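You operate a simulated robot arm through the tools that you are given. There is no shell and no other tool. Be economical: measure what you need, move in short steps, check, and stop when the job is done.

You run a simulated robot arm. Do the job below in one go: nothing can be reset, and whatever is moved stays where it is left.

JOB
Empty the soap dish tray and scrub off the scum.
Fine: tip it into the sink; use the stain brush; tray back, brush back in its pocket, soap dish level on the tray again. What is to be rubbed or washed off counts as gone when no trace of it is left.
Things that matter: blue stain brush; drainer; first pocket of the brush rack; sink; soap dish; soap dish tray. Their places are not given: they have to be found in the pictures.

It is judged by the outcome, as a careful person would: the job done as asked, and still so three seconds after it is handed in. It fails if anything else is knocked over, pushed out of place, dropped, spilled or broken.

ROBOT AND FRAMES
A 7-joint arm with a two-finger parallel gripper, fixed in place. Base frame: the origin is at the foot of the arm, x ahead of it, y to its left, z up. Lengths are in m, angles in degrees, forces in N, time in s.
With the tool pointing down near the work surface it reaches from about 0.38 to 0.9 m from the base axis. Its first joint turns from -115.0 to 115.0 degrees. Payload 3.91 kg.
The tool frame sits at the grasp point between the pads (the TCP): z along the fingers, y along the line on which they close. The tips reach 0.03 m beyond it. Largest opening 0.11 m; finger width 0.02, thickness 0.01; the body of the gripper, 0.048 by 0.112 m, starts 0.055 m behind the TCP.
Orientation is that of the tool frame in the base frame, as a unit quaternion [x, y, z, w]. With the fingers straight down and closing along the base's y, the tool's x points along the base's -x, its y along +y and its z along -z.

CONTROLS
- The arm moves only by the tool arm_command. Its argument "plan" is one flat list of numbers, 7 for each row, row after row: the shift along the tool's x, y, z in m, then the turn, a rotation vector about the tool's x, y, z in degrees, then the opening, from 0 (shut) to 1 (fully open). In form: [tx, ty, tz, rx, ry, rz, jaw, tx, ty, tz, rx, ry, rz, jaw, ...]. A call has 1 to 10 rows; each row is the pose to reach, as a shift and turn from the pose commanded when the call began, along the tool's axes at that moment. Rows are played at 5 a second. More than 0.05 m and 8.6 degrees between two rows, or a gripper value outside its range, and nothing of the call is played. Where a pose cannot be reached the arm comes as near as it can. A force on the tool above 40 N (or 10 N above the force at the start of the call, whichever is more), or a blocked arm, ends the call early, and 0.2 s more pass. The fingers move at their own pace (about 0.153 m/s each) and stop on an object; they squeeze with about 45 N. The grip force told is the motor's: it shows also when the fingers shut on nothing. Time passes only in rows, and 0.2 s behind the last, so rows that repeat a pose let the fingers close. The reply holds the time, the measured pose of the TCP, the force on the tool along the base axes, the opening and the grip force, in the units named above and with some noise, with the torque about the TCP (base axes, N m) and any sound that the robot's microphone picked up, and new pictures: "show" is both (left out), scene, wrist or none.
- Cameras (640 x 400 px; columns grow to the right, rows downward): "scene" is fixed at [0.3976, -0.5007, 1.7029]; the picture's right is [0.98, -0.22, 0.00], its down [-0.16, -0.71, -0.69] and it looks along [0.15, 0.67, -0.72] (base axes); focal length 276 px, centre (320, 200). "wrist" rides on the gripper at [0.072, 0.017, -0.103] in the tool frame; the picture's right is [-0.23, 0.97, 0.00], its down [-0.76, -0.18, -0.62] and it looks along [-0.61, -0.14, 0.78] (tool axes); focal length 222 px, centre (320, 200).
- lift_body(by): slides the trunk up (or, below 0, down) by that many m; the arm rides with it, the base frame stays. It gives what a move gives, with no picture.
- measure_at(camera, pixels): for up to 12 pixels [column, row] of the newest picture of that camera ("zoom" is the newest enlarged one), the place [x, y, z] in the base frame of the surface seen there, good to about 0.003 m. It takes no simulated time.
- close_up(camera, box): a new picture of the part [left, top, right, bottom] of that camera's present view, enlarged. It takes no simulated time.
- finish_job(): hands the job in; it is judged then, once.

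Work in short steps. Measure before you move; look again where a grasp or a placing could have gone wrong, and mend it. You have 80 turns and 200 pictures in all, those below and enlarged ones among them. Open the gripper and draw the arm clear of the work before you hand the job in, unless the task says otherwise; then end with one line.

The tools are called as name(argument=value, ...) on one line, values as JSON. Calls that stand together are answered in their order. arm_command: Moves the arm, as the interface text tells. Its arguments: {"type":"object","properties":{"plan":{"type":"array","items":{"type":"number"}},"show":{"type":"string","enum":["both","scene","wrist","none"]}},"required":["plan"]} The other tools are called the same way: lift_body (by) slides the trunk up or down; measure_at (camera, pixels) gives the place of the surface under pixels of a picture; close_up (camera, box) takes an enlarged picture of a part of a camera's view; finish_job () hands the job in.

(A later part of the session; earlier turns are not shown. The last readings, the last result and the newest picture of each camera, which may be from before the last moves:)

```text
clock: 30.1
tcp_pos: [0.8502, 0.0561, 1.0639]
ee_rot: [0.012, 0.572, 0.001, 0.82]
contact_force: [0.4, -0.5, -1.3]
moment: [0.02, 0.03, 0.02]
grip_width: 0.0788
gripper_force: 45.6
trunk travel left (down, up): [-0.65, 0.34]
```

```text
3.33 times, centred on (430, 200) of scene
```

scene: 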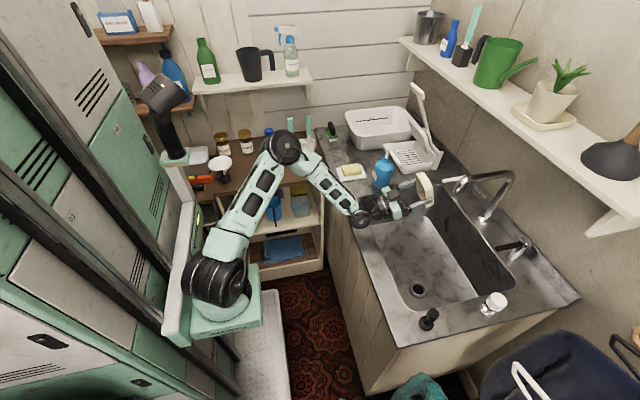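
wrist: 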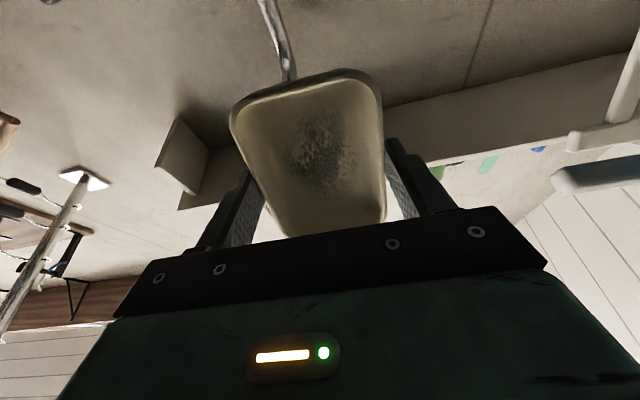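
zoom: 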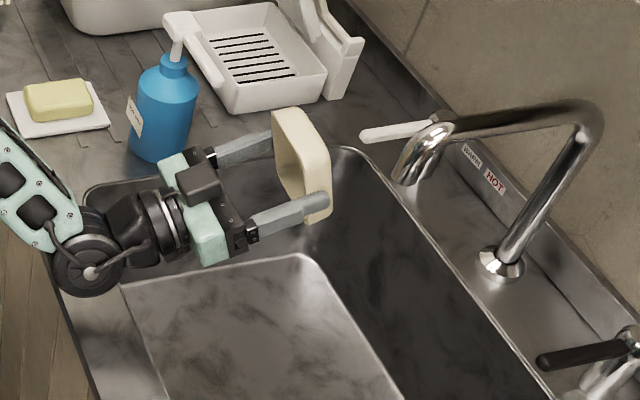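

The water is gone and the dark scum patch shows on the tray floor. I untilt.

arm_command(plan=[0, 0, 0, 0, 0, 0, 0.4, 0, 0, 0, 0, 0, 0, 0.4, 0, 0, 0, 0, 8, 0, 0.4, 0, 0, 0, 0, 16, 0, 0.4, 0, 0, 0, 0, 24, 0, 0.4, 0, 0, 0, 0, 32, 0, 0.4, 0, 0, 0, 0, 40, 0, 0.4, 0, 0, 0, 0, 48, 0, 0.4, 0, 0, 0, 0, 56, 0, 0.4, 0, 0, 0, 0, 64, 0, 0.4], show="none")

arm_command(plan=[0.015, 0, -0.01, 0, 8, 0, 0.4, 0.03, 0, -0.02, 0, 16, 0, 0.4, 0.045, 0.005, -0.03, 0, 24, 0, 0.4, 0.06, 0.01, -0.04, 0, 32, 0, 0.4, 0.075, 0.015, -0.05, 0, 40, 0, 0.4, 0.09, 0.02, -0.06, 0, 46, 0, 0.4, 0.09, 0.02, -0.06, 0, 46, 0, 0.4])

close_up(camera="wrist", box=[220, 60, 400, 240])

```text
clock: 32.3
tcp_pos: [0.8517, 0.0578, 1.0643]
ee_rot: [0.01, 0.921, 0.007, 0.39]
contact_force: [-0.7, 0.1, -1.3]
moment: [0.01, 0.02, 0.01]
grip_width: 0.0785
gripper_force: 44.9
trunk travel left (down, up): [-0.65, 0.34]
```

```text
clock: 33.9
tcp_pos: [0.7461, 0.0784, 1.042]
ee_rot: [0.008, 1.0, 0.01, 0.001]
contact_force: [1.1, 0.6, -2.2]
moment: [0.0, -0.03, -0.01]
grip_width: 0.0785
gripper_force: 45.4
trunk travel left (down, up): [-0.65, 0.34]
```

scene: 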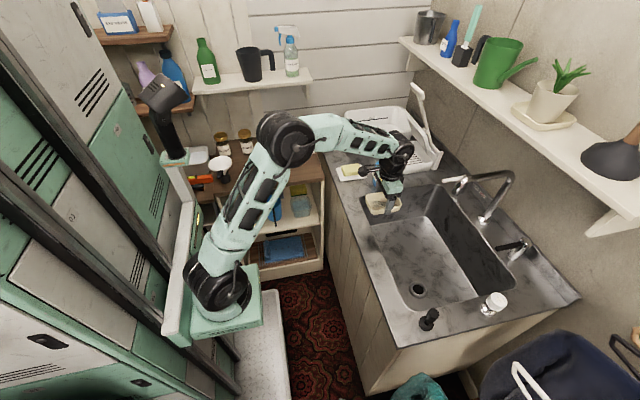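
wrist: 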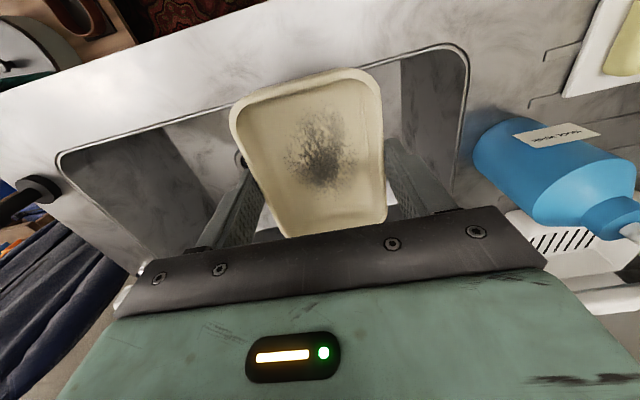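

```text
2.22 times, centred on (310, 150) of wrist
```

zoom: 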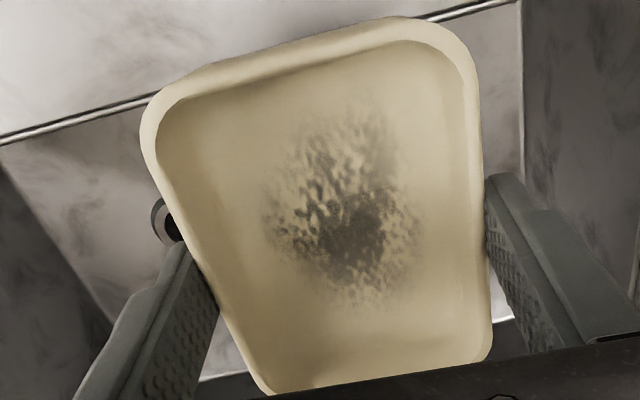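

The scum covers the tray's centre. I carry the tray back over its place on the table at (0.463, 0.505).

arm_command(plan=[0.03, 0.02, 0, 0, 0, 0, 0.4, 0.06, 0.04, 0, 0, 0, 0, 0.4, 0.09, 0.065, 0, 0, 0, 0, 0.4, 0.12, 0.09, 0, 0, 0, 0, 0.4, 0.15, 0.115, 0, 0, 0, 0, 0.4, 0.18, 0.14, 0, 0, 0, 0, 0.4, 0.21, 0.165, 0, 0, 0, 0, 0.4, 0.238, 0.19, 0, 0, 0, 0, 0.4, 0.245, 0.22, 0, 0, 0, 0, 0.4, 0.252, 0.25, 0, 0, 0, 0, 0.4], show="none")

arm_command(plan=[0.007, 0.035, 0, 0, 0, 0, 0.4, 0.014, 0.07, 0, 0, 0, 0, 0.4, 0.021, 0.105, 0, 0, 0, 0, 0.4, 0.027, 0.14, 0.02, 0, 0, 0, 0.4, 0.031, 0.165, 0.05, 0, 0, 0, 0.4, 0.031, 0.177, 0.08, 0, 0, 0, 0.4, 0.031, 0.177, 0.11, 0, 0, 0, 0.4, 0.031, 0.177, 0.125, 0, 0, 0, 0.4, 0.031, 0.177, 0.125, 0, 0, 0, 0.4])

```text
clock: 36.1
tcp_pos: [0.4978, 0.3333, 1.0457]
ee_rot: [0.008, 1.0, 0.01, 0.002]
contact_force: [0.2, -1.8, -1.6]
moment: [0.03, 0.02, -0.02]
grip_width: 0.0786
gripper_force: 45.1
trunk travel left (down, up): [-0.65, 0.34]
```

```text
clock: 38.1
tcp_pos: [0.4691, 0.5128, 0.9243]
ee_rot: [0.007, 1.0, 0.01, 0.001]
contact_force: [-0.4, 0.3, -0.7]
moment: [-0.03, -0.01, 0.03]
grip_width: 0.0786
gripper_force: 45.0
trunk travel left (down, up): [-0.65, 0.34]
```

scene: 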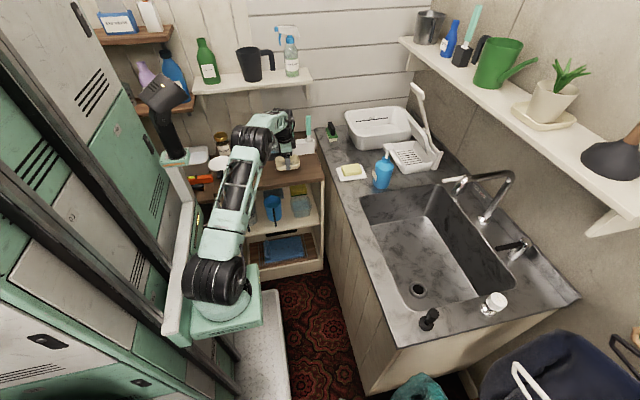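
wrist: 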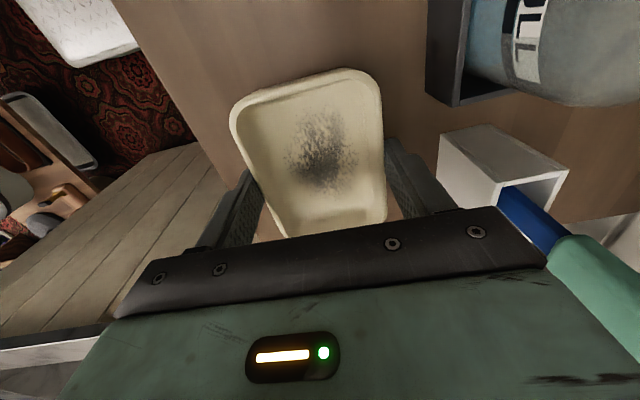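

I correct by (−5, −7 mm), lower to z 0.899 and release.

arm_command(plan=[0.0055, -0.0075, 0.01, 0, 0, 0, 0.4, 0.0055, -0.0075, 0.02, 0, 0, 0, 0.4, 0.0055, -0.0075, 0.025, 0, 0, 0, 0.4, 0.0055, -0.0075, 0.025, 0, 0, 0, 0.4, 0.0055, -0.0075, 0.025, 0, 0, 0, 0.75, 0.0055, -0.0075, 0.025, 0, 0, 0, 0.9, 0.0055, -0.0075, 0.025, 0, 0, 0, 1, 0.0055, -0.0075, 0.0, 0, 0, 0, 1, 0.0055, -0.0075, -0.04, 0, 0, 0, 1, 0.0055, -0.0075, -0.09, 0, 0, 0, 1])

close_up(camera="scene", box=[260, 120, 330, 185])

```text
clock: 40.3
tcp_pos: [0.4644, 0.5037, 1.0141]
ee_rot: [0.007, 1.0, 0.01, 0.001]
contact_force: [0.0, 0.0, -0.4]
moment: [-0.02, 0.02, 0.0]
grip_width: 0.11
gripper_force: 0.0
trunk travel left (down, up): [-0.65, 0.34]
```

scene: 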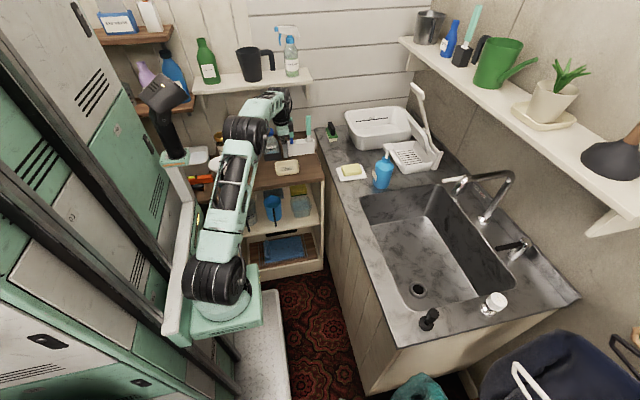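
wrist: 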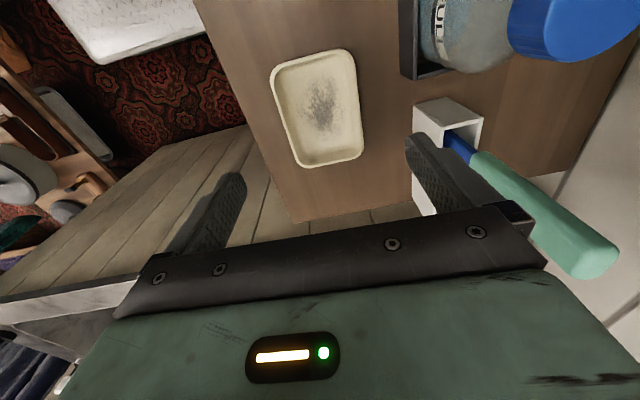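

```text
6.15 times, centred on (295, 152) of scene
```

zoom: 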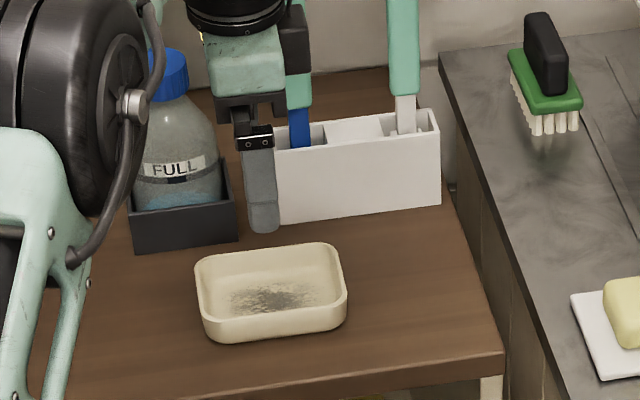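

The tray is back in place. I retreat from the rack to look at the brush.

arm_command(plan=[0, -0.035, -0.02, 0, 0, 0, 1, 0, -0.075, -0.04, 0, 0, 0, 1, 0, -0.115, -0.05, 0, 0, 0, 0.8, 0, -0.155, -0.06, 0, 0, 0, 0.6, 0, -0.195, -0.06, 0, 0, 8, 0.5, 0, -0.195, -0.06, 0, 0, 16, 0.5, 0, -0.195, -0.06, 0, 0, 24, 0.5, 0, -0.195, -0.06, 0, 0, 32, 0.5, 0, -0.195, -0.06, 0, 0, 40, 0.5, 0, -0.195, -0.06, 0, 0, 40, 0.5])

close_up(camera="scene", box=[265, 105, 335, 165])

```text
clock: 42.5
tcp_pos: [0.4604, 0.3061, 1.069]
ee_rot: [0.349, 0.937, 0.01, -0.003]
contact_force: [-0.2, 0.7, -0.4]
moment: [0.0, -0.01, 0.01]
grip_width: 0.0547
gripper_force: 0.1
trunk travel left (down, up): [-0.65, 0.34]
```

scene: 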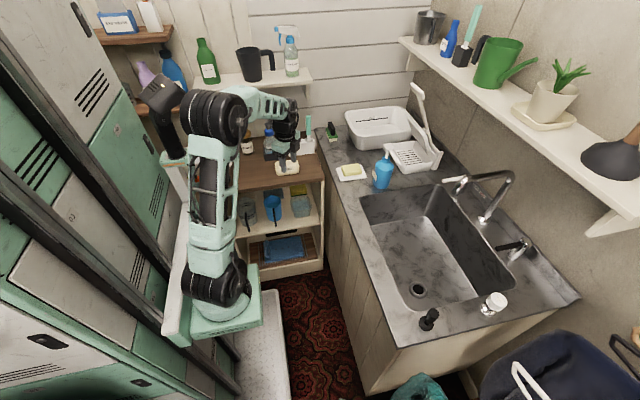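
wrist: 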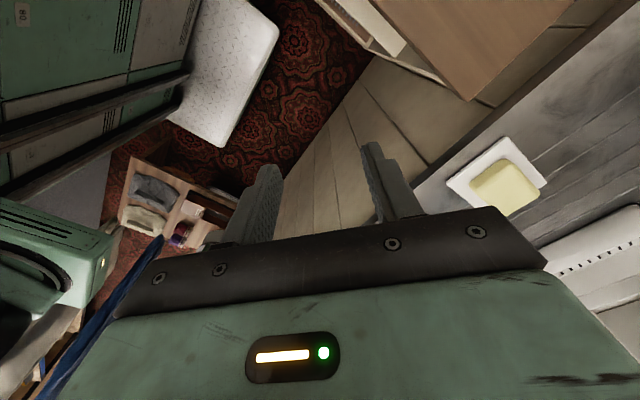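

```text
6.67 times, centred on (300, 135) of scene
```

zoom: 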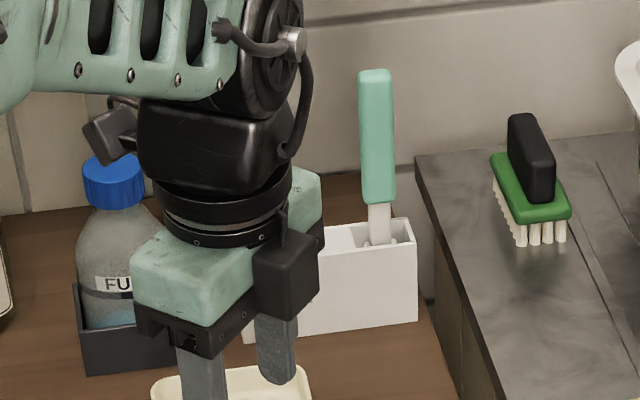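

The +rz turn moved the camera towards +y; I want the natural wrist side, so I turn the other way until the tool's x points to −y.

arm_command(plan=[0, 0, 0, 0, 0, -8, 0.5, 0, 0, 0, 0, 0, -16, 0.5, 0, 0, 0, 0, 0, -24, 0.5, 0, 0, 0, 0, 0, -32, 0.5, 0, 0, 0, 0, 0, -40, 0.5, 0, 0, 0, 0, 0, -48, 0.5, 0, 0, 0, 0, 0, -56, 0.5, 0, 0, 0, 0, 0, -64, 0.5, 0, 0, 0, 0, 0, -72, 0.5, 0, 0, 0, 0, 0, -80, 0.5], show="none")

arm_command(plan=[0, 0, 0, 0, 0, -8, 0.5, 0, 0, 0, 0, 0, -16, 0.5, 0, 0, 0, 0, 0, -24, 0.5, 0, 0, 0, 0, 0, -32, 0.5, 0, 0, 0, 0, 0, -40, 0.5, 0, 0, 0, 0, 0, -49, 0.5, 0, 0, 0, 0, 0, -49, 0.5])

close_up(camera="scene", box=[265, 105, 335, 165])

```text
clock: 44.7
tcp_pos: [0.4606, 0.3061, 1.0708]
ee_rot: [-0.337, 0.942, 0.008, 0.004]
contact_force: [-0.1, -0.1, -0.5]
moment: [0.01, 0.02, -0.04]
grip_width: 0.0554
gripper_force: 0.0
trunk travel left (down, up): [-0.65, 0.34]
```

```text
refused: row 6 steps farther than a row can; nothing moved
```

```text
6.67 times, centred on (300, 135) of scene
```

zoom: 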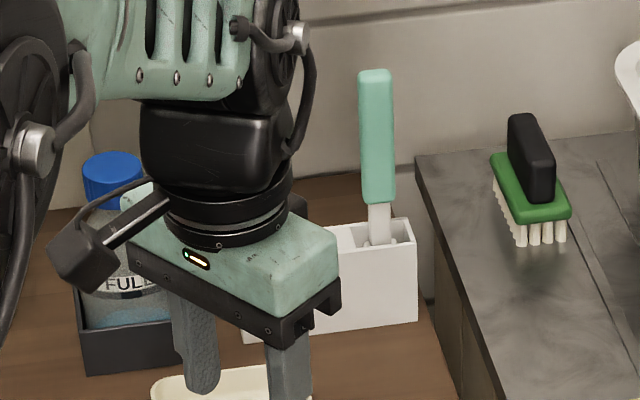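

One row was too big; I repeat the turn with 7.2° steps, then tilt the fingers towards +y.

arm_command(plan=[0, 0, 0, 0, 0, -7.2, 0.5, 0, 0, 0, 0, 0, -14.4, 0.5, 0, 0, 0, 0, 0, -21.6, 0.5, 0, 0, 0, 0, 0, -28.8, 0.5, 0, 0, 0, 0, 0, -36, 0.5, 0, 0, 0, 0, 0, -43.2, 0.5, 0, 0, 0, 0, 0, -50.5, 0.5], show="none")

arm_command(plan=[0, 0, 0, 0, -8, 0, 0.5, 0, 0, 0, 0, -16, 0, 0.5, 0, 0, 0, 0, -24, 0, 0.5, 0, 0, 0, 0, -32, 0, 0.5, 0, 0, 0, 0, -40, 0, 0.5, 0, 0, 0, 0, -48, 0, 0.5, 0, 0, 0, 0, -55, 0, 0.5, 0, 0, 0, 0, -55, 0, 0.5])

close_up(camera="scene", box=[265, 105, 335, 165])

```text
clock: 46.3
tcp_pos: [0.4606, 0.307, 1.0705]
ee_rot: [-0.706, 0.708, 0.007, 0.008]
contact_force: [-0.2, 0.8, 0.2]
moment: [-0.02, -0.01, -0.04]
grip_width: 0.0548
gripper_force: 0.1
trunk travel left (down, up): [-0.65, 0.34]
```

```text
clock: 48.1
tcp_pos: [0.4604, 0.3071, 1.0702]
ee_rot: [-0.622, 0.625, 0.331, 0.335]
contact_force: [0.4, -0.9, 0.4]
moment: [0.01, 0.0, -0.05]
grip_width: 0.0552
gripper_force: 0.2
trunk travel left (down, up): [-0.65, 0.34]
```

scene: 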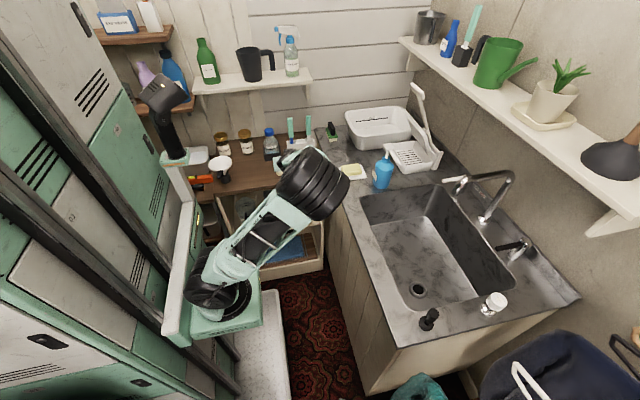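
wrist: 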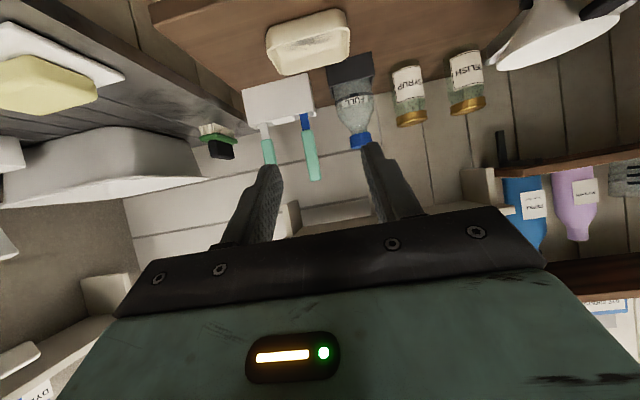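

```text
6.67 times, centred on (300, 135) of scene
```

zoom: 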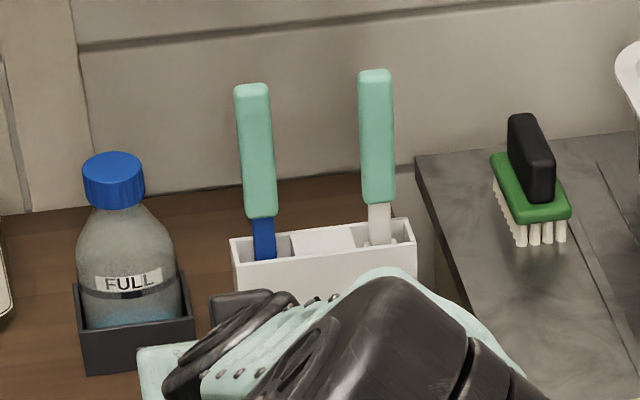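

Now the brush is visible. I measure the blue brush's handle and rack edges in the zoom.

measure_at(camera="zoom", pixels=[[252, 95], [244, 150], [257, 150], [272, 150], [262, 205], [264, 240], [233, 243], [412, 222], [377, 140], [383, 220], [254, 250], [275, 250]])

close_up(camera="wrist", box=[230, 60, 390, 190])

```text
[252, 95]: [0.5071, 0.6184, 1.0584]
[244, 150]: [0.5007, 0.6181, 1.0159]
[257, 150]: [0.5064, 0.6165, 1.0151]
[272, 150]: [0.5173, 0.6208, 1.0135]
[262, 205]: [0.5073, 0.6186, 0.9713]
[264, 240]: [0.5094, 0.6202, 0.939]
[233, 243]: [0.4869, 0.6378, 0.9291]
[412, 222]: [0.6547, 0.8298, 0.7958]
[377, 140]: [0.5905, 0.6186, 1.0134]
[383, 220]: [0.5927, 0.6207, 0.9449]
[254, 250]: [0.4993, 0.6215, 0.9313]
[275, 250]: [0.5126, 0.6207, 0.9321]
```

```text
3.08 times, centred on (310, 125) of wrist
```

zoom: 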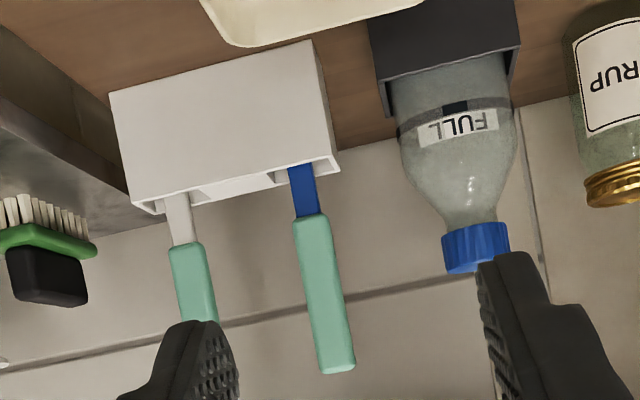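

Handle: x 0.500–0.518, front y 0.618, z 0.967–1.07. I move to a pre-grasp about 9 cm back along the finger direction.

arm_command(plan=[-0.02, -0.008, 0.036, 0, 0, 0, 0.5, -0.04, -0.016, 0.072, 0, 0, 0, 0.5, -0.06, -0.024, 0.108, 0, 0, 0, 0.5, -0.08, -0.032, 0.144, 0, 0, 0, 0.5, -0.1, -0.04, 0.18, 0, 0, 0, 0.5, -0.121, -0.0476, 0.2135, 0, 0, 0, 0.5, -0.121, -0.0476, 0.2135, 0, 0, 0, 0.5])

close_up(camera="wrist", box=[220, 60, 420, 220])

close_up(camera="scene", box=[255, 95, 345, 175])

```text
clock: 49.7
tcp_pos: [0.5101, 0.5514, 1.0514]
ee_rot: [-0.622, 0.626, 0.331, 0.334]
contact_force: [0.9, -1.0, 0.1]
moment: [0.01, 0.01, 0.0]
grip_width: 0.055
gripper_force: 0.0
trunk travel left (down, up): [-0.65, 0.34]
```

scene: 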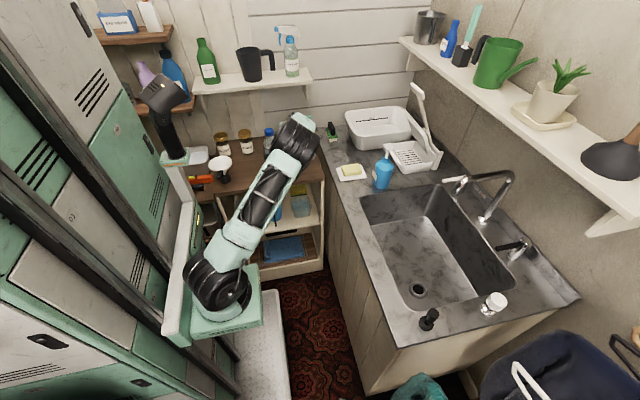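
wrist: 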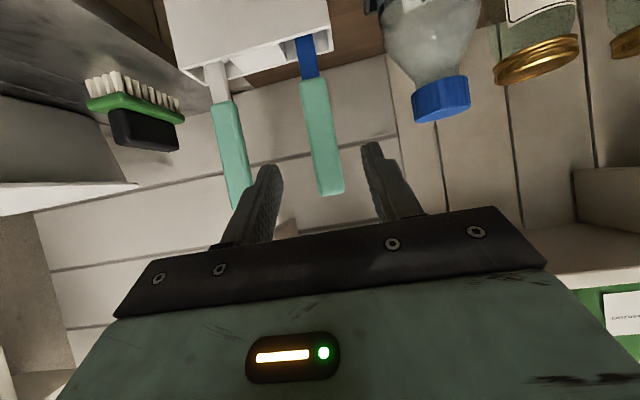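

```text
2.50 times, centred on (320, 140) of wrist
```

zoom: 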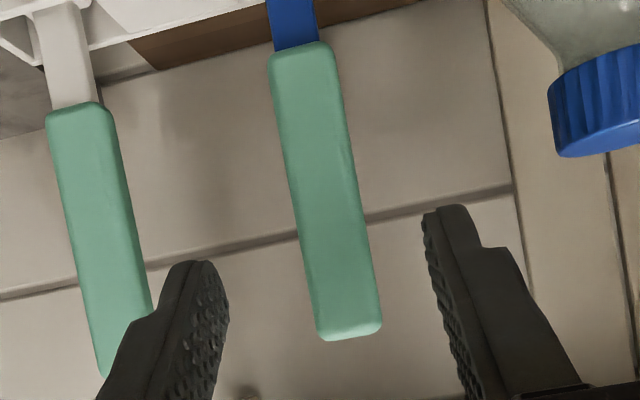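

```text
5.00 times, centred on (300, 135) of scene
```

zoom: 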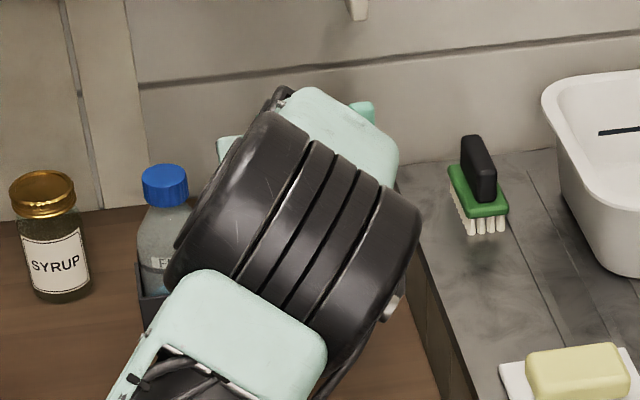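

The brush lies between the fingers. I measure the handle from this view to fix the final approach.

measure_at(camera="wrist", pixels=[[312, 95], [320, 130], [327, 165], [308, 130], [331, 130], [331, 192], [307, 60], [234, 150], [440, 100]])

```text
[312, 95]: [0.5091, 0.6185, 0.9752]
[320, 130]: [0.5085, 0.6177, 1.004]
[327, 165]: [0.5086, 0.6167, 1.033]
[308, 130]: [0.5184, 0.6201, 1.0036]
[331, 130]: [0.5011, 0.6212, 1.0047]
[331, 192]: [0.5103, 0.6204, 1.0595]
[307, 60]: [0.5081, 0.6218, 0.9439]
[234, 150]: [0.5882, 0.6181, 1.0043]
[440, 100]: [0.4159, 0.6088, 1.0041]
```

The handle centre is x≈0.5095, y≈0.625. I advance 9.3 cm and close on the handle.

arm_command(plan=[0.001, 0.0005, 0.035, 0, 0, 0, 0.5, 0.002, 0.0005, 0.065, 0, 0, 0, 0.5, 0.0034, 0.0005, 0.0935, 0, 0, 0, 0.5, 0.0034, 0.0005, 0.0935, 0, 0, 0, 0.5, 0.0034, 0.0005, 0.0935, 0, 0, 0, 0.3, 0.0034, 0.0005, 0.0935, 0, 0, 0, 0.2, 0.0034, 0.0005, 0.0935, 0, 0, 0, 0.05, 0.0034, 0.0005, 0.0935, 0, 0, 0, 0.05])

close_up(camera="wrist", box=[220, 0, 420, 220])

```text
clock: 51.5
tcp_pos: [0.51, 0.6268, 0.9957]
ee_rot: [-0.623, 0.625, 0.331, 0.334]
contact_force: [-0.5, -0.1, 0.4]
moment: [-0.01, 0.01, -0.02]
grip_width: 0.0232
gripper_force: 45.0
trunk travel left (down, up): [-0.65, 0.34]
```

scene: 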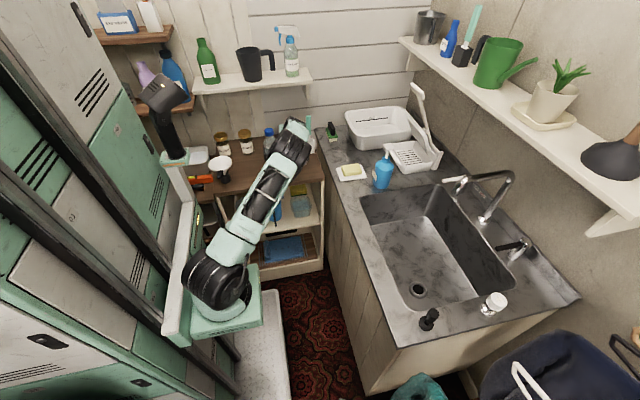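
wrist: 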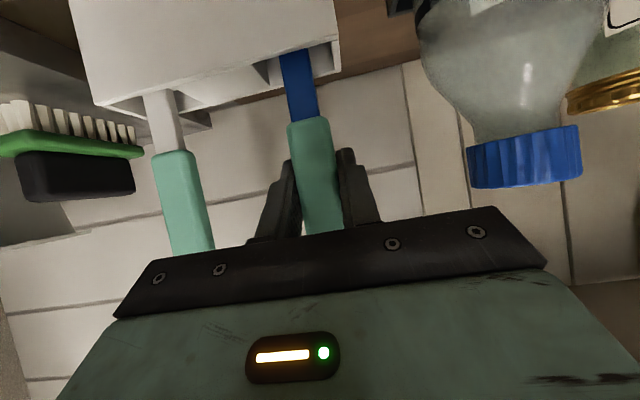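

```text
1.82 times, centred on (320, 110) of wrist
```

zoom: 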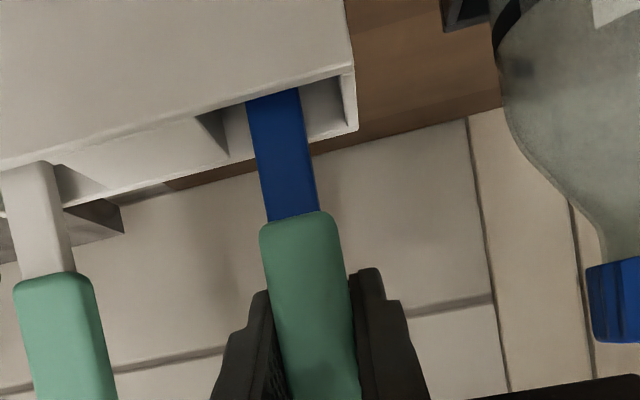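

The handle is gripped (0.023). I pull the brush straight up 9 cm.

arm_command(plan=[-0.012, 0, -0.0086, 0, 0, 0, 0.05, -0.0287, 0, -0.02, 0, 0, 0, 0.05, -0.045, 0, -0.0316, 0, 0, 0, 0.05, -0.0614, 0, -0.043, 0, 0, 0, 0.05, -0.0737, 0, -0.0517, 0, 0, 0, 0.05, -0.0737, 0, -0.0517, 0, 0, 0, 0.05])

close_up(camera="wrist", box=[220, 0, 420, 220])

```text
clock: 52.9
tcp_pos: [0.5098, 0.6251, 1.0871]
ee_rot: [-0.623, 0.625, 0.331, 0.333]
contact_force: [-0.2, -0.7, 0.3]
moment: [-0.02, 0.0, -0.01]
grip_width: 0.0229
gripper_force: 44.2
trunk travel left (down, up): [-0.65, 0.34]
```

scene: 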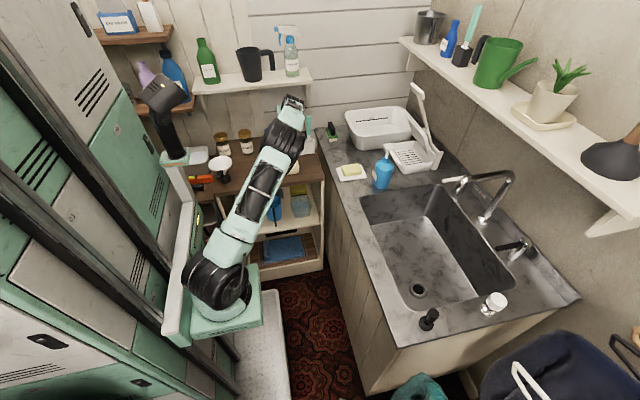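
wrist: 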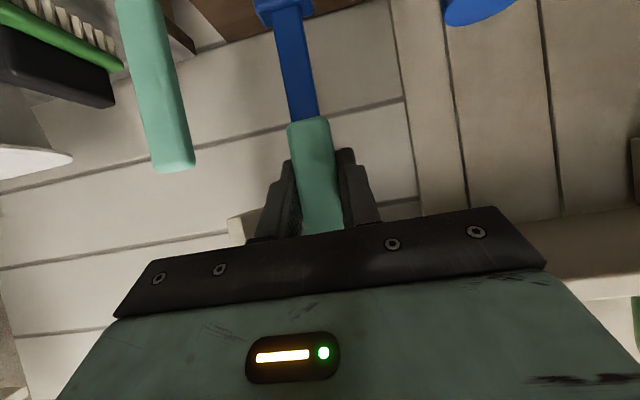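

```text
1.82 times, centred on (320, 110) of wrist
```

zoom: 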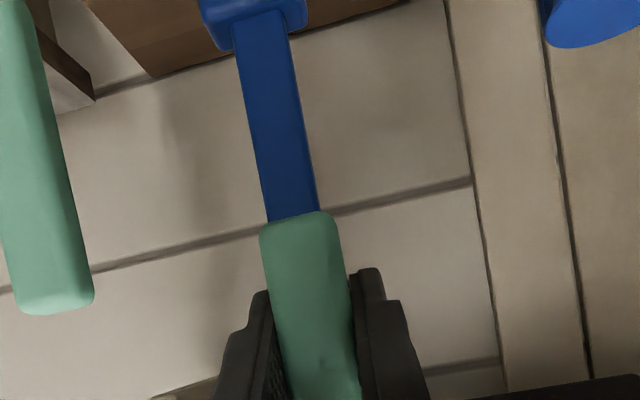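

The head just appears at the top. I measure its height before moving sideways.

measure_at(camera="wrist", pixels=[[283, 5], [285, 15], [290, 40], [310, 130]])

arm_command(plan=[-0.0164, 0, -0.0115, 0, 0, 0, 0.05, -0.0287, 0, -0.02, 0, 0, 0, 0.05, -0.0287, 0, -0.02, 0, 0, 0, 0.05])

close_up(camera="scene", box=[255, 80, 345, 175])

```text
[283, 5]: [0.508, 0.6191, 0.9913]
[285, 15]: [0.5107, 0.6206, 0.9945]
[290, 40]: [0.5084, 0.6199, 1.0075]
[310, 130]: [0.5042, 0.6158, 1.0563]
```

```text
clock: 53.7
tcp_pos: [0.5086, 0.6246, 1.1228]
ee_rot: [-0.622, 0.625, 0.331, 0.334]
contact_force: [0.4, 0.5, -0.8]
moment: [-0.03, 0.0, 0.0]
grip_width: 0.0233
gripper_force: 44.7
trunk travel left (down, up): [-0.65, 0.34]
```

scene: 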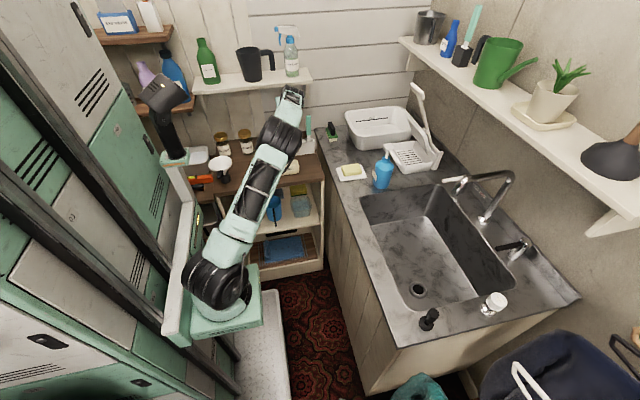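
wrist: 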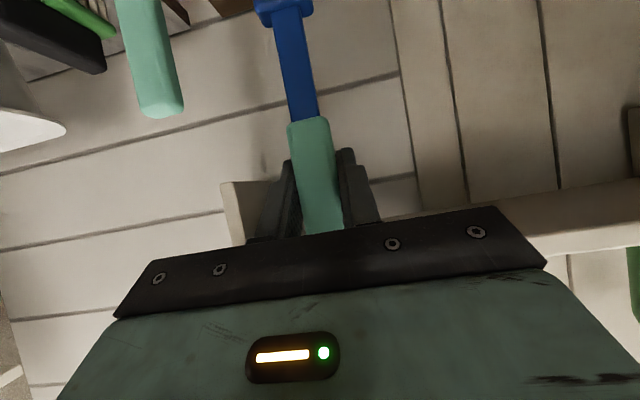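

```text
4.21 times, centred on (300, 128) of scene
```

zoom: 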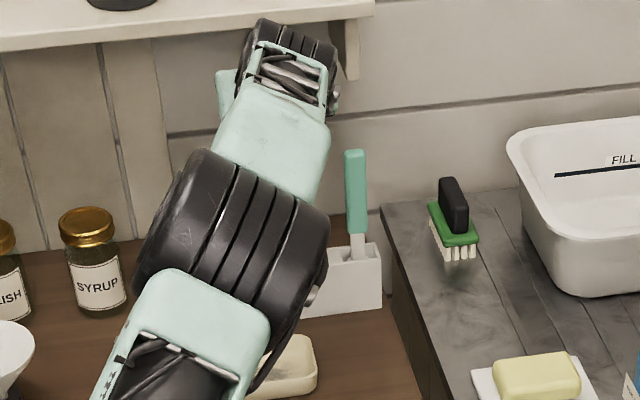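

The brush is out, its bottom about 0.13 below the TCP. I bring it over the tray centre, still high.

arm_command(plan=[0.023, 0.01, -0.0328, 0, 0, 0, 0.05, 0.046, 0.028, -0.0655, 0, 0, 0, 0.05, 0.0689, 0.046, -0.0983, 0, 0, 0, 0.05, 0.0689, 0.046, -0.0983, 0, 0, 0, 0.05])

close_up(camera="scene", box=[255, 90, 345, 185])

close_up(camera="wrist", box=[220, 0, 420, 130])

```text
clock: 54.7
tcp_pos: [0.4628, 0.5059, 1.1191]
ee_rot: [-0.622, 0.625, 0.332, 0.336]
contact_force: [-0.6, 0.6, -0.6]
moment: [0.02, 0.02, 0.01]
grip_width: 0.0229
gripper_force: 44.8
trunk travel left (down, up): [-0.65, 0.34]
```

scene: 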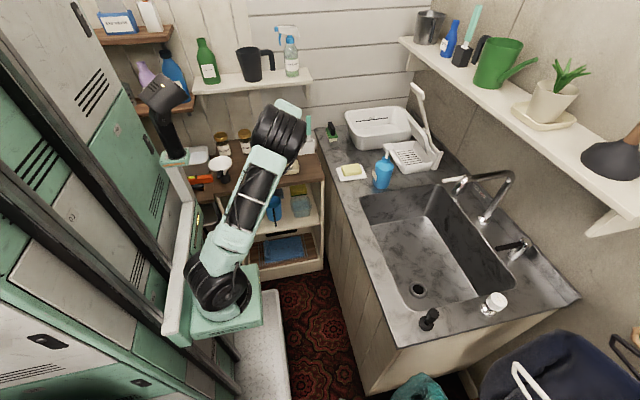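
wrist: 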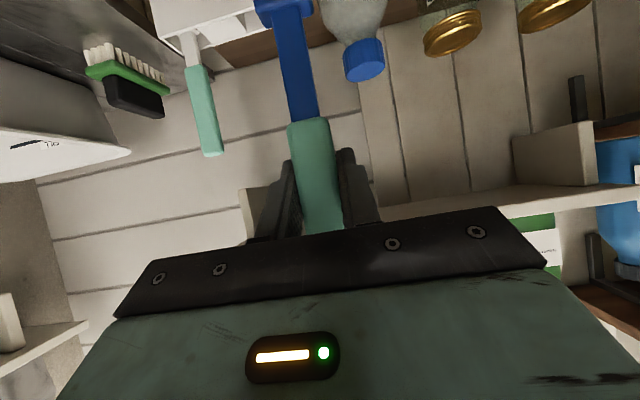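

```text
4.21 times, centred on (300, 138) of scene
```

zoom: 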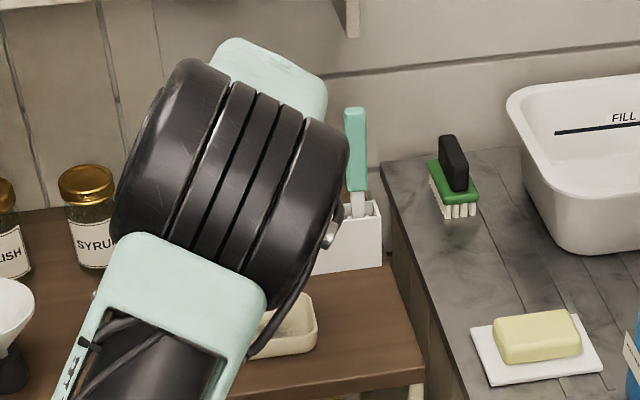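

```text
3.08 times, centred on (320, 65) of wrist
```

zoom: 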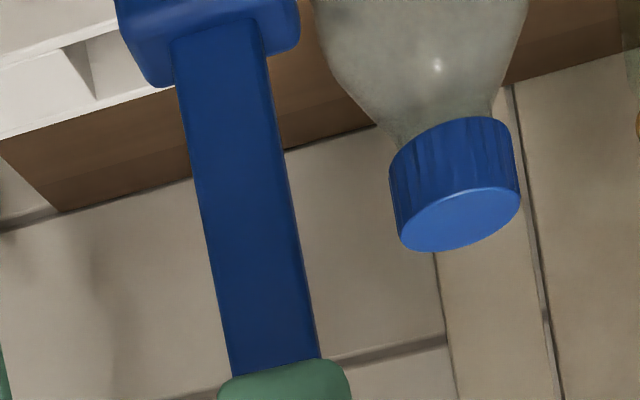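

I descend vertically towards the tray floor, stopping near where contact is expected.

arm_command(plan=[0.0287, 0, 0.02, 0, 0, 0, 0.05, 0.0573, 0, 0.04, 0, 0, 0, 0.05, 0.0778, 0, 0.0545, 0, 0, 0, 0.05, 0.086, 0, 0.0603, 0, 0, 0, 0.05, 0.0901, 0, 0.0631, 0, 0, 0, 0.05, 0.0901, 0, 0.0631, 0, 0, 0, 0.05])

close_up(camera="scene", box=[255, 110, 345, 185])

```text
clock: 56.1
tcp_pos: [0.4629, 0.5079, 1.0107]
ee_rot: [-0.622, 0.625, 0.332, 0.335]
contact_force: [0.3, 0.1, -0.5]
moment: [0.01, 0.01, -0.02]
grip_width: 0.023
gripper_force: 45.4
trunk travel left (down, up): [-0.65, 0.34]
```

scene: 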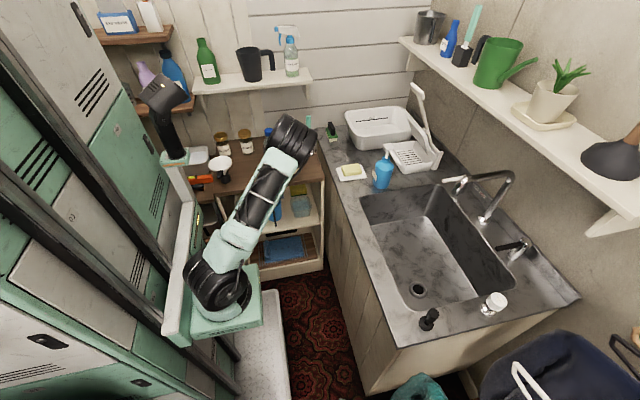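
wrist: 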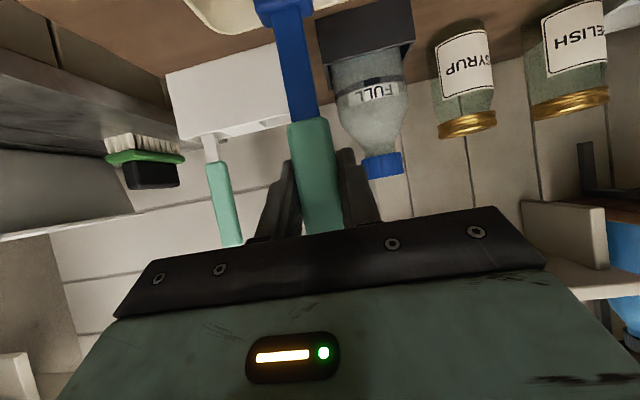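

```text
5.33 times, centred on (300, 148) of scene
```

zoom: 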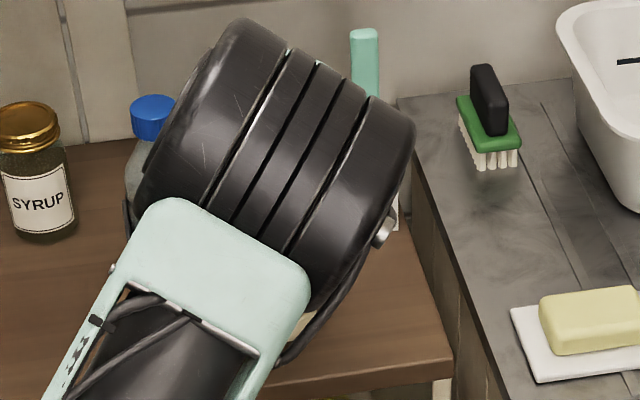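

No contact yet at z 1.011. I lower in 3–4 mm steps.

arm_command(plan=[0.0033, 0, 0.0023, 0, 0, 0, 0.05, 0.0066, 0, 0.0046, 0, 0, 0, 0.05, 0.0098, 0, 0.0069, 0, 0, 0, 0.05], show="none")

```text
clock: 56.9
tcp_pos: [0.4614, 0.5085, 1.0017]
ee_rot: [-0.622, 0.624, 0.332, 0.338]
contact_force: [-0.6, -5.6, 23.6]
moment: [-0.89, 0.17, -0.03]
grip_width: 0.0231
gripper_force: 45.0
trunk travel left (down, up): [-0.65, 0.34]
```

Contact at z≈1.002 with 24 N. I ease up ~1.5 mm and make small strokes in x.

arm_command(plan=[-0.0012, 0, -0.0009, 0, 0, 0, 0.05, -0.0012, 0.012, -0.0009, 0, 0, 0, 0.05, -0.0012, 0, -0.0009, 0, 0, 0, 0.05, -0.0012, -0.012, -0.0009, 0, 0, 0, 0.05, -0.0012, 0, -0.0009, 0, 0, 0, 0.05, -0.0012, 0.012, -0.0009, 0, 0, 0, 0.05, -0.0012, 0, -0.0009, 0, 0, 0, 0.05, -0.0012, -0.012, -0.0009, 0, 0, 0, 0.05, -0.0012, 0, -0.0009, 0, 0, 0, 0.05])

close_up(camera="scene", box=[255, 110, 345, 185])

close_up(camera="wrist", box=[160, 0, 360, 130])

```text
clock: 58.9
tcp_pos: [0.4673, 0.5073, 1.0009]
ee_rot: [-0.621, 0.625, 0.33, 0.339]
contact_force: [8.7, 1.7, 31.3]
moment: [0.15, -0.94, -0.03]
grip_width: 0.0233
gripper_force: 44.8
trunk travel left (down, up): [-0.65, 0.34]
```

scene: 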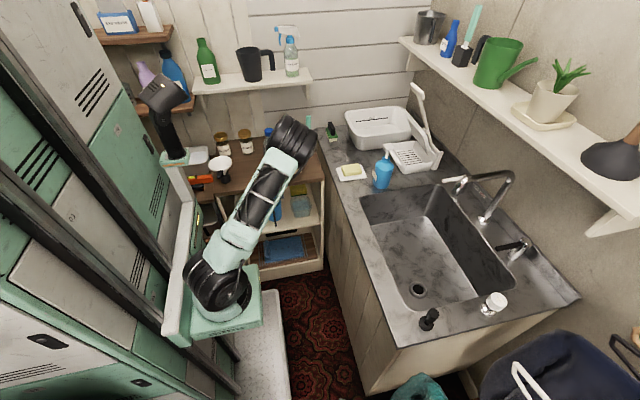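
wrist: 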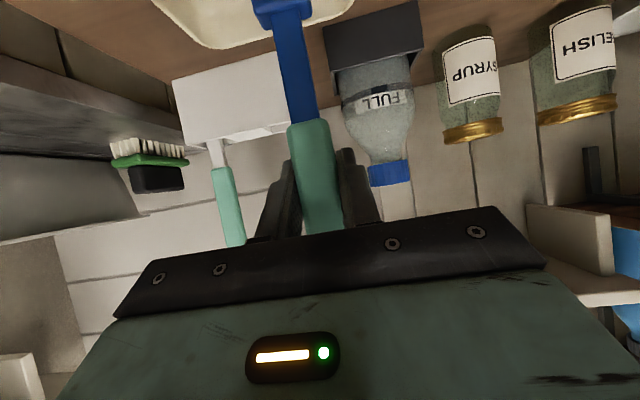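

```text
5.33 times, centred on (300, 148) of scene
```

zoom: 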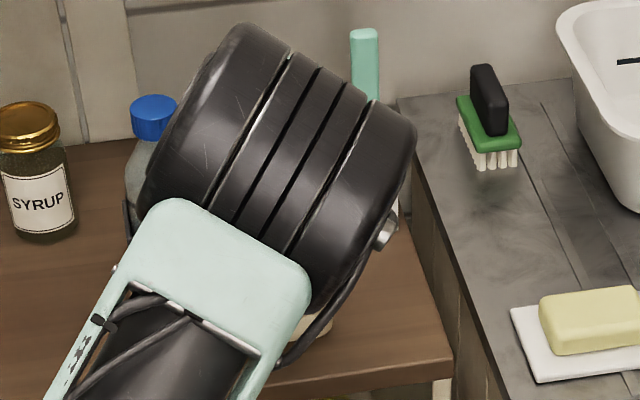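

```text
3.08 times, centred on (260, 65) of wrist
```

zoom: 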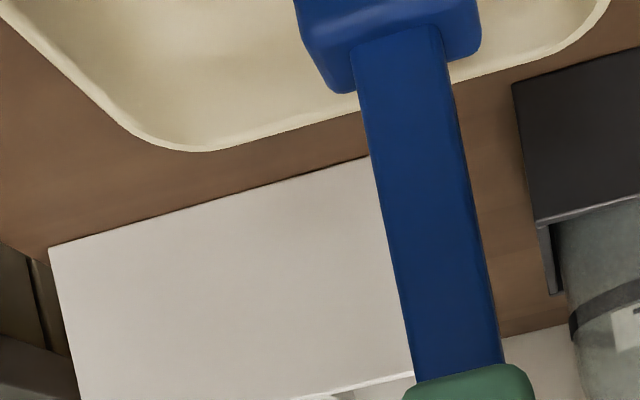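

The brush head rubs inside the tray and the tray has hardly moved. Force is a bit high, so I raise by 2 mm and do wider strokes at different y.

arm_command(plan=[-0.0016, 0.008, -0.0011, 0, 0, 0, 0.05, -0.0016, 0.02, -0.0011, 0, 0, 0, 0.05, -0.0016, 0, -0.0011, 0, 0, 0, 0.05, -0.0016, -0.018, -0.0011, 0, 0, 0, 0.05, 0.0041, -0.018, -0.0093, 0, 0, 0, 0.05, 0.0041, 0, -0.0093, 0, 0, 0, 0.05, 0.0041, 0.02, -0.0093, 0, 0, 0, 0.05, 0.0041, 0, -0.0093, 0, 0, 0, 0.05, -0.0016, 0, -0.0011, 0, 0, 0, 0.05], show="none")

arm_command(plan=[0, 0, 0, 0, 0, 0, 0.05, -0.0057, 0, 0.0082, 0, 0, 0, 0.05, -0.0057, 0.018, 0.0082, 0, 0, 0, 0.05, -0.0057, 0, 0.0082, 0, 0, 0, 0.05, -0.0057, -0.018, 0.0082, 0, 0, 0, 0.05, -0.0057, 0, 0.0082, 0, 0, 0, 0.05, 0, 0, 0, 0, 0, 0, 0.05])

```text
clock: 60.9
tcp_pos: [0.4637, 0.5076, 0.9996]
ee_rot: [-0.622, 0.626, 0.331, 0.334]
contact_force: [-0.8, -3.5, 10.3]
moment: [-0.4, 0.08, -0.02]
grip_width: 0.0231
gripper_force: 45.2
trunk travel left (down, up): [-0.65, 0.34]
```

```text
clock: 62.5
tcp_pos: [0.4628, 0.5074, 1.0016]
ee_rot: [-0.622, 0.626, 0.33, 0.335]
contact_force: [0.9, 0.5, -0.7]
moment: [-0.02, 0.01, 0.0]
grip_width: 0.023
gripper_force: 44.8
trunk travel left (down, up): [-0.65, 0.34]
```

scene: 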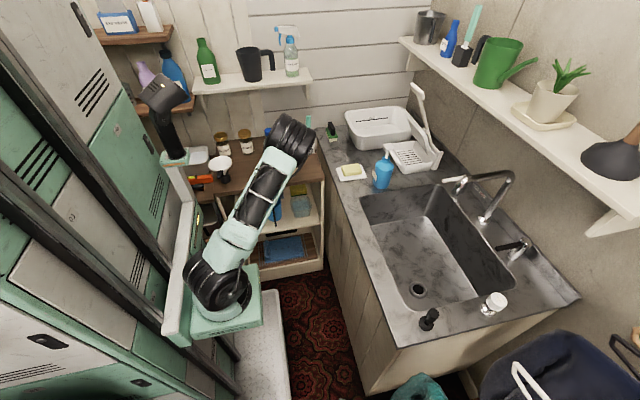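
wrist: 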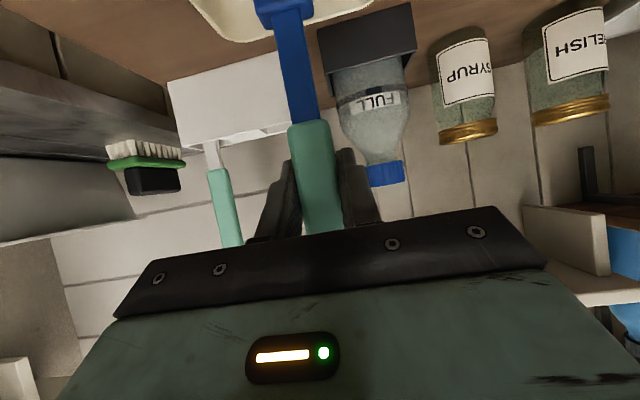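

Force is now near zero, so contact is light there. I lift and retreat to inspect the tray.

arm_command(plan=[-0.0287, 0, -0.0201, 0, 0, 0, 0.05, -0.0573, 0, -0.0402, 0, 0, 0, 0.05, -0.0357, 0, -0.071, 0, 0, 0, 0.05, -0.0142, 0, -0.1016, 0, 0, 0, 0.05, 0.0073, 0, -0.132, 0, 0, 0, 0.05, 0.0288, 0, -0.163, 0, 0, 0, 0.05], show="wrist")

close_up(camera="wrist", box=[200, 0, 360, 100])

close_up(camera="scene", box=[255, 130, 325, 185])

```text
clock: 63.9
tcp_pos: [0.4626, 0.3552, 1.0686]
ee_rot: [-0.622, 0.626, 0.331, 0.335]
contact_force: [0.3, 0.8, -0.9]
moment: [-0.01, -0.02, -0.04]
grip_width: 0.0228
gripper_force: 44.8
trunk travel left (down, up): [-0.65, 0.34]
```

wrist: 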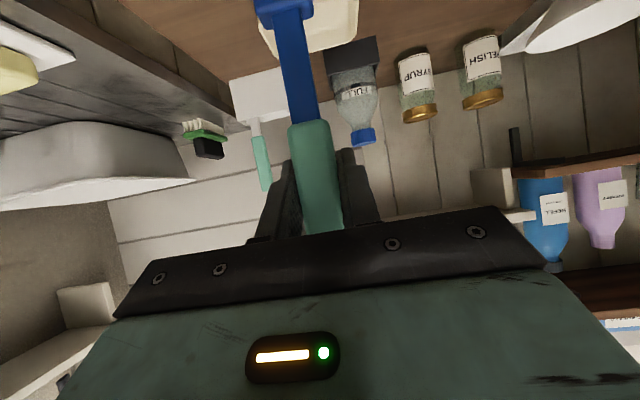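

```text
4.00 times, centred on (280, 50) of wrist
```

zoom: 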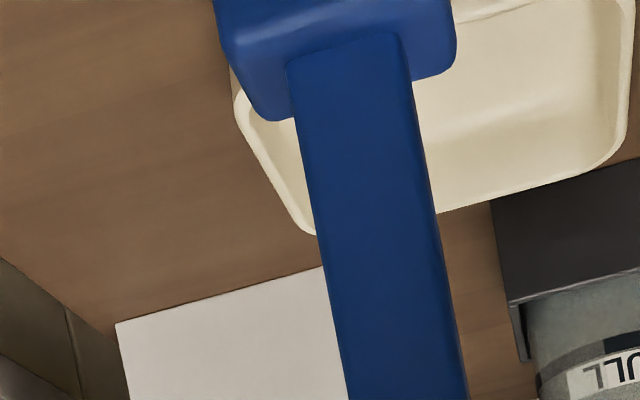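

```text
7.27 times, centred on (290, 158) of scene
```

zoom: 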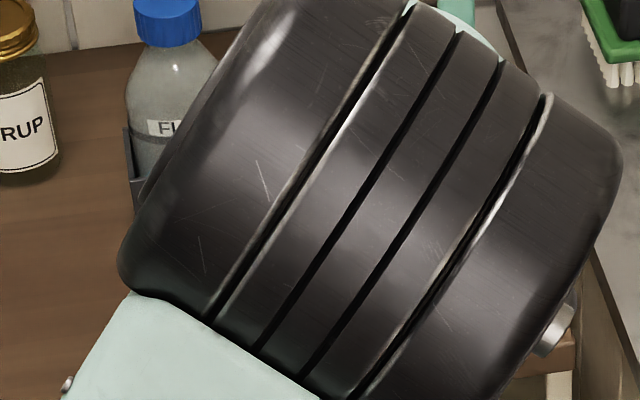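

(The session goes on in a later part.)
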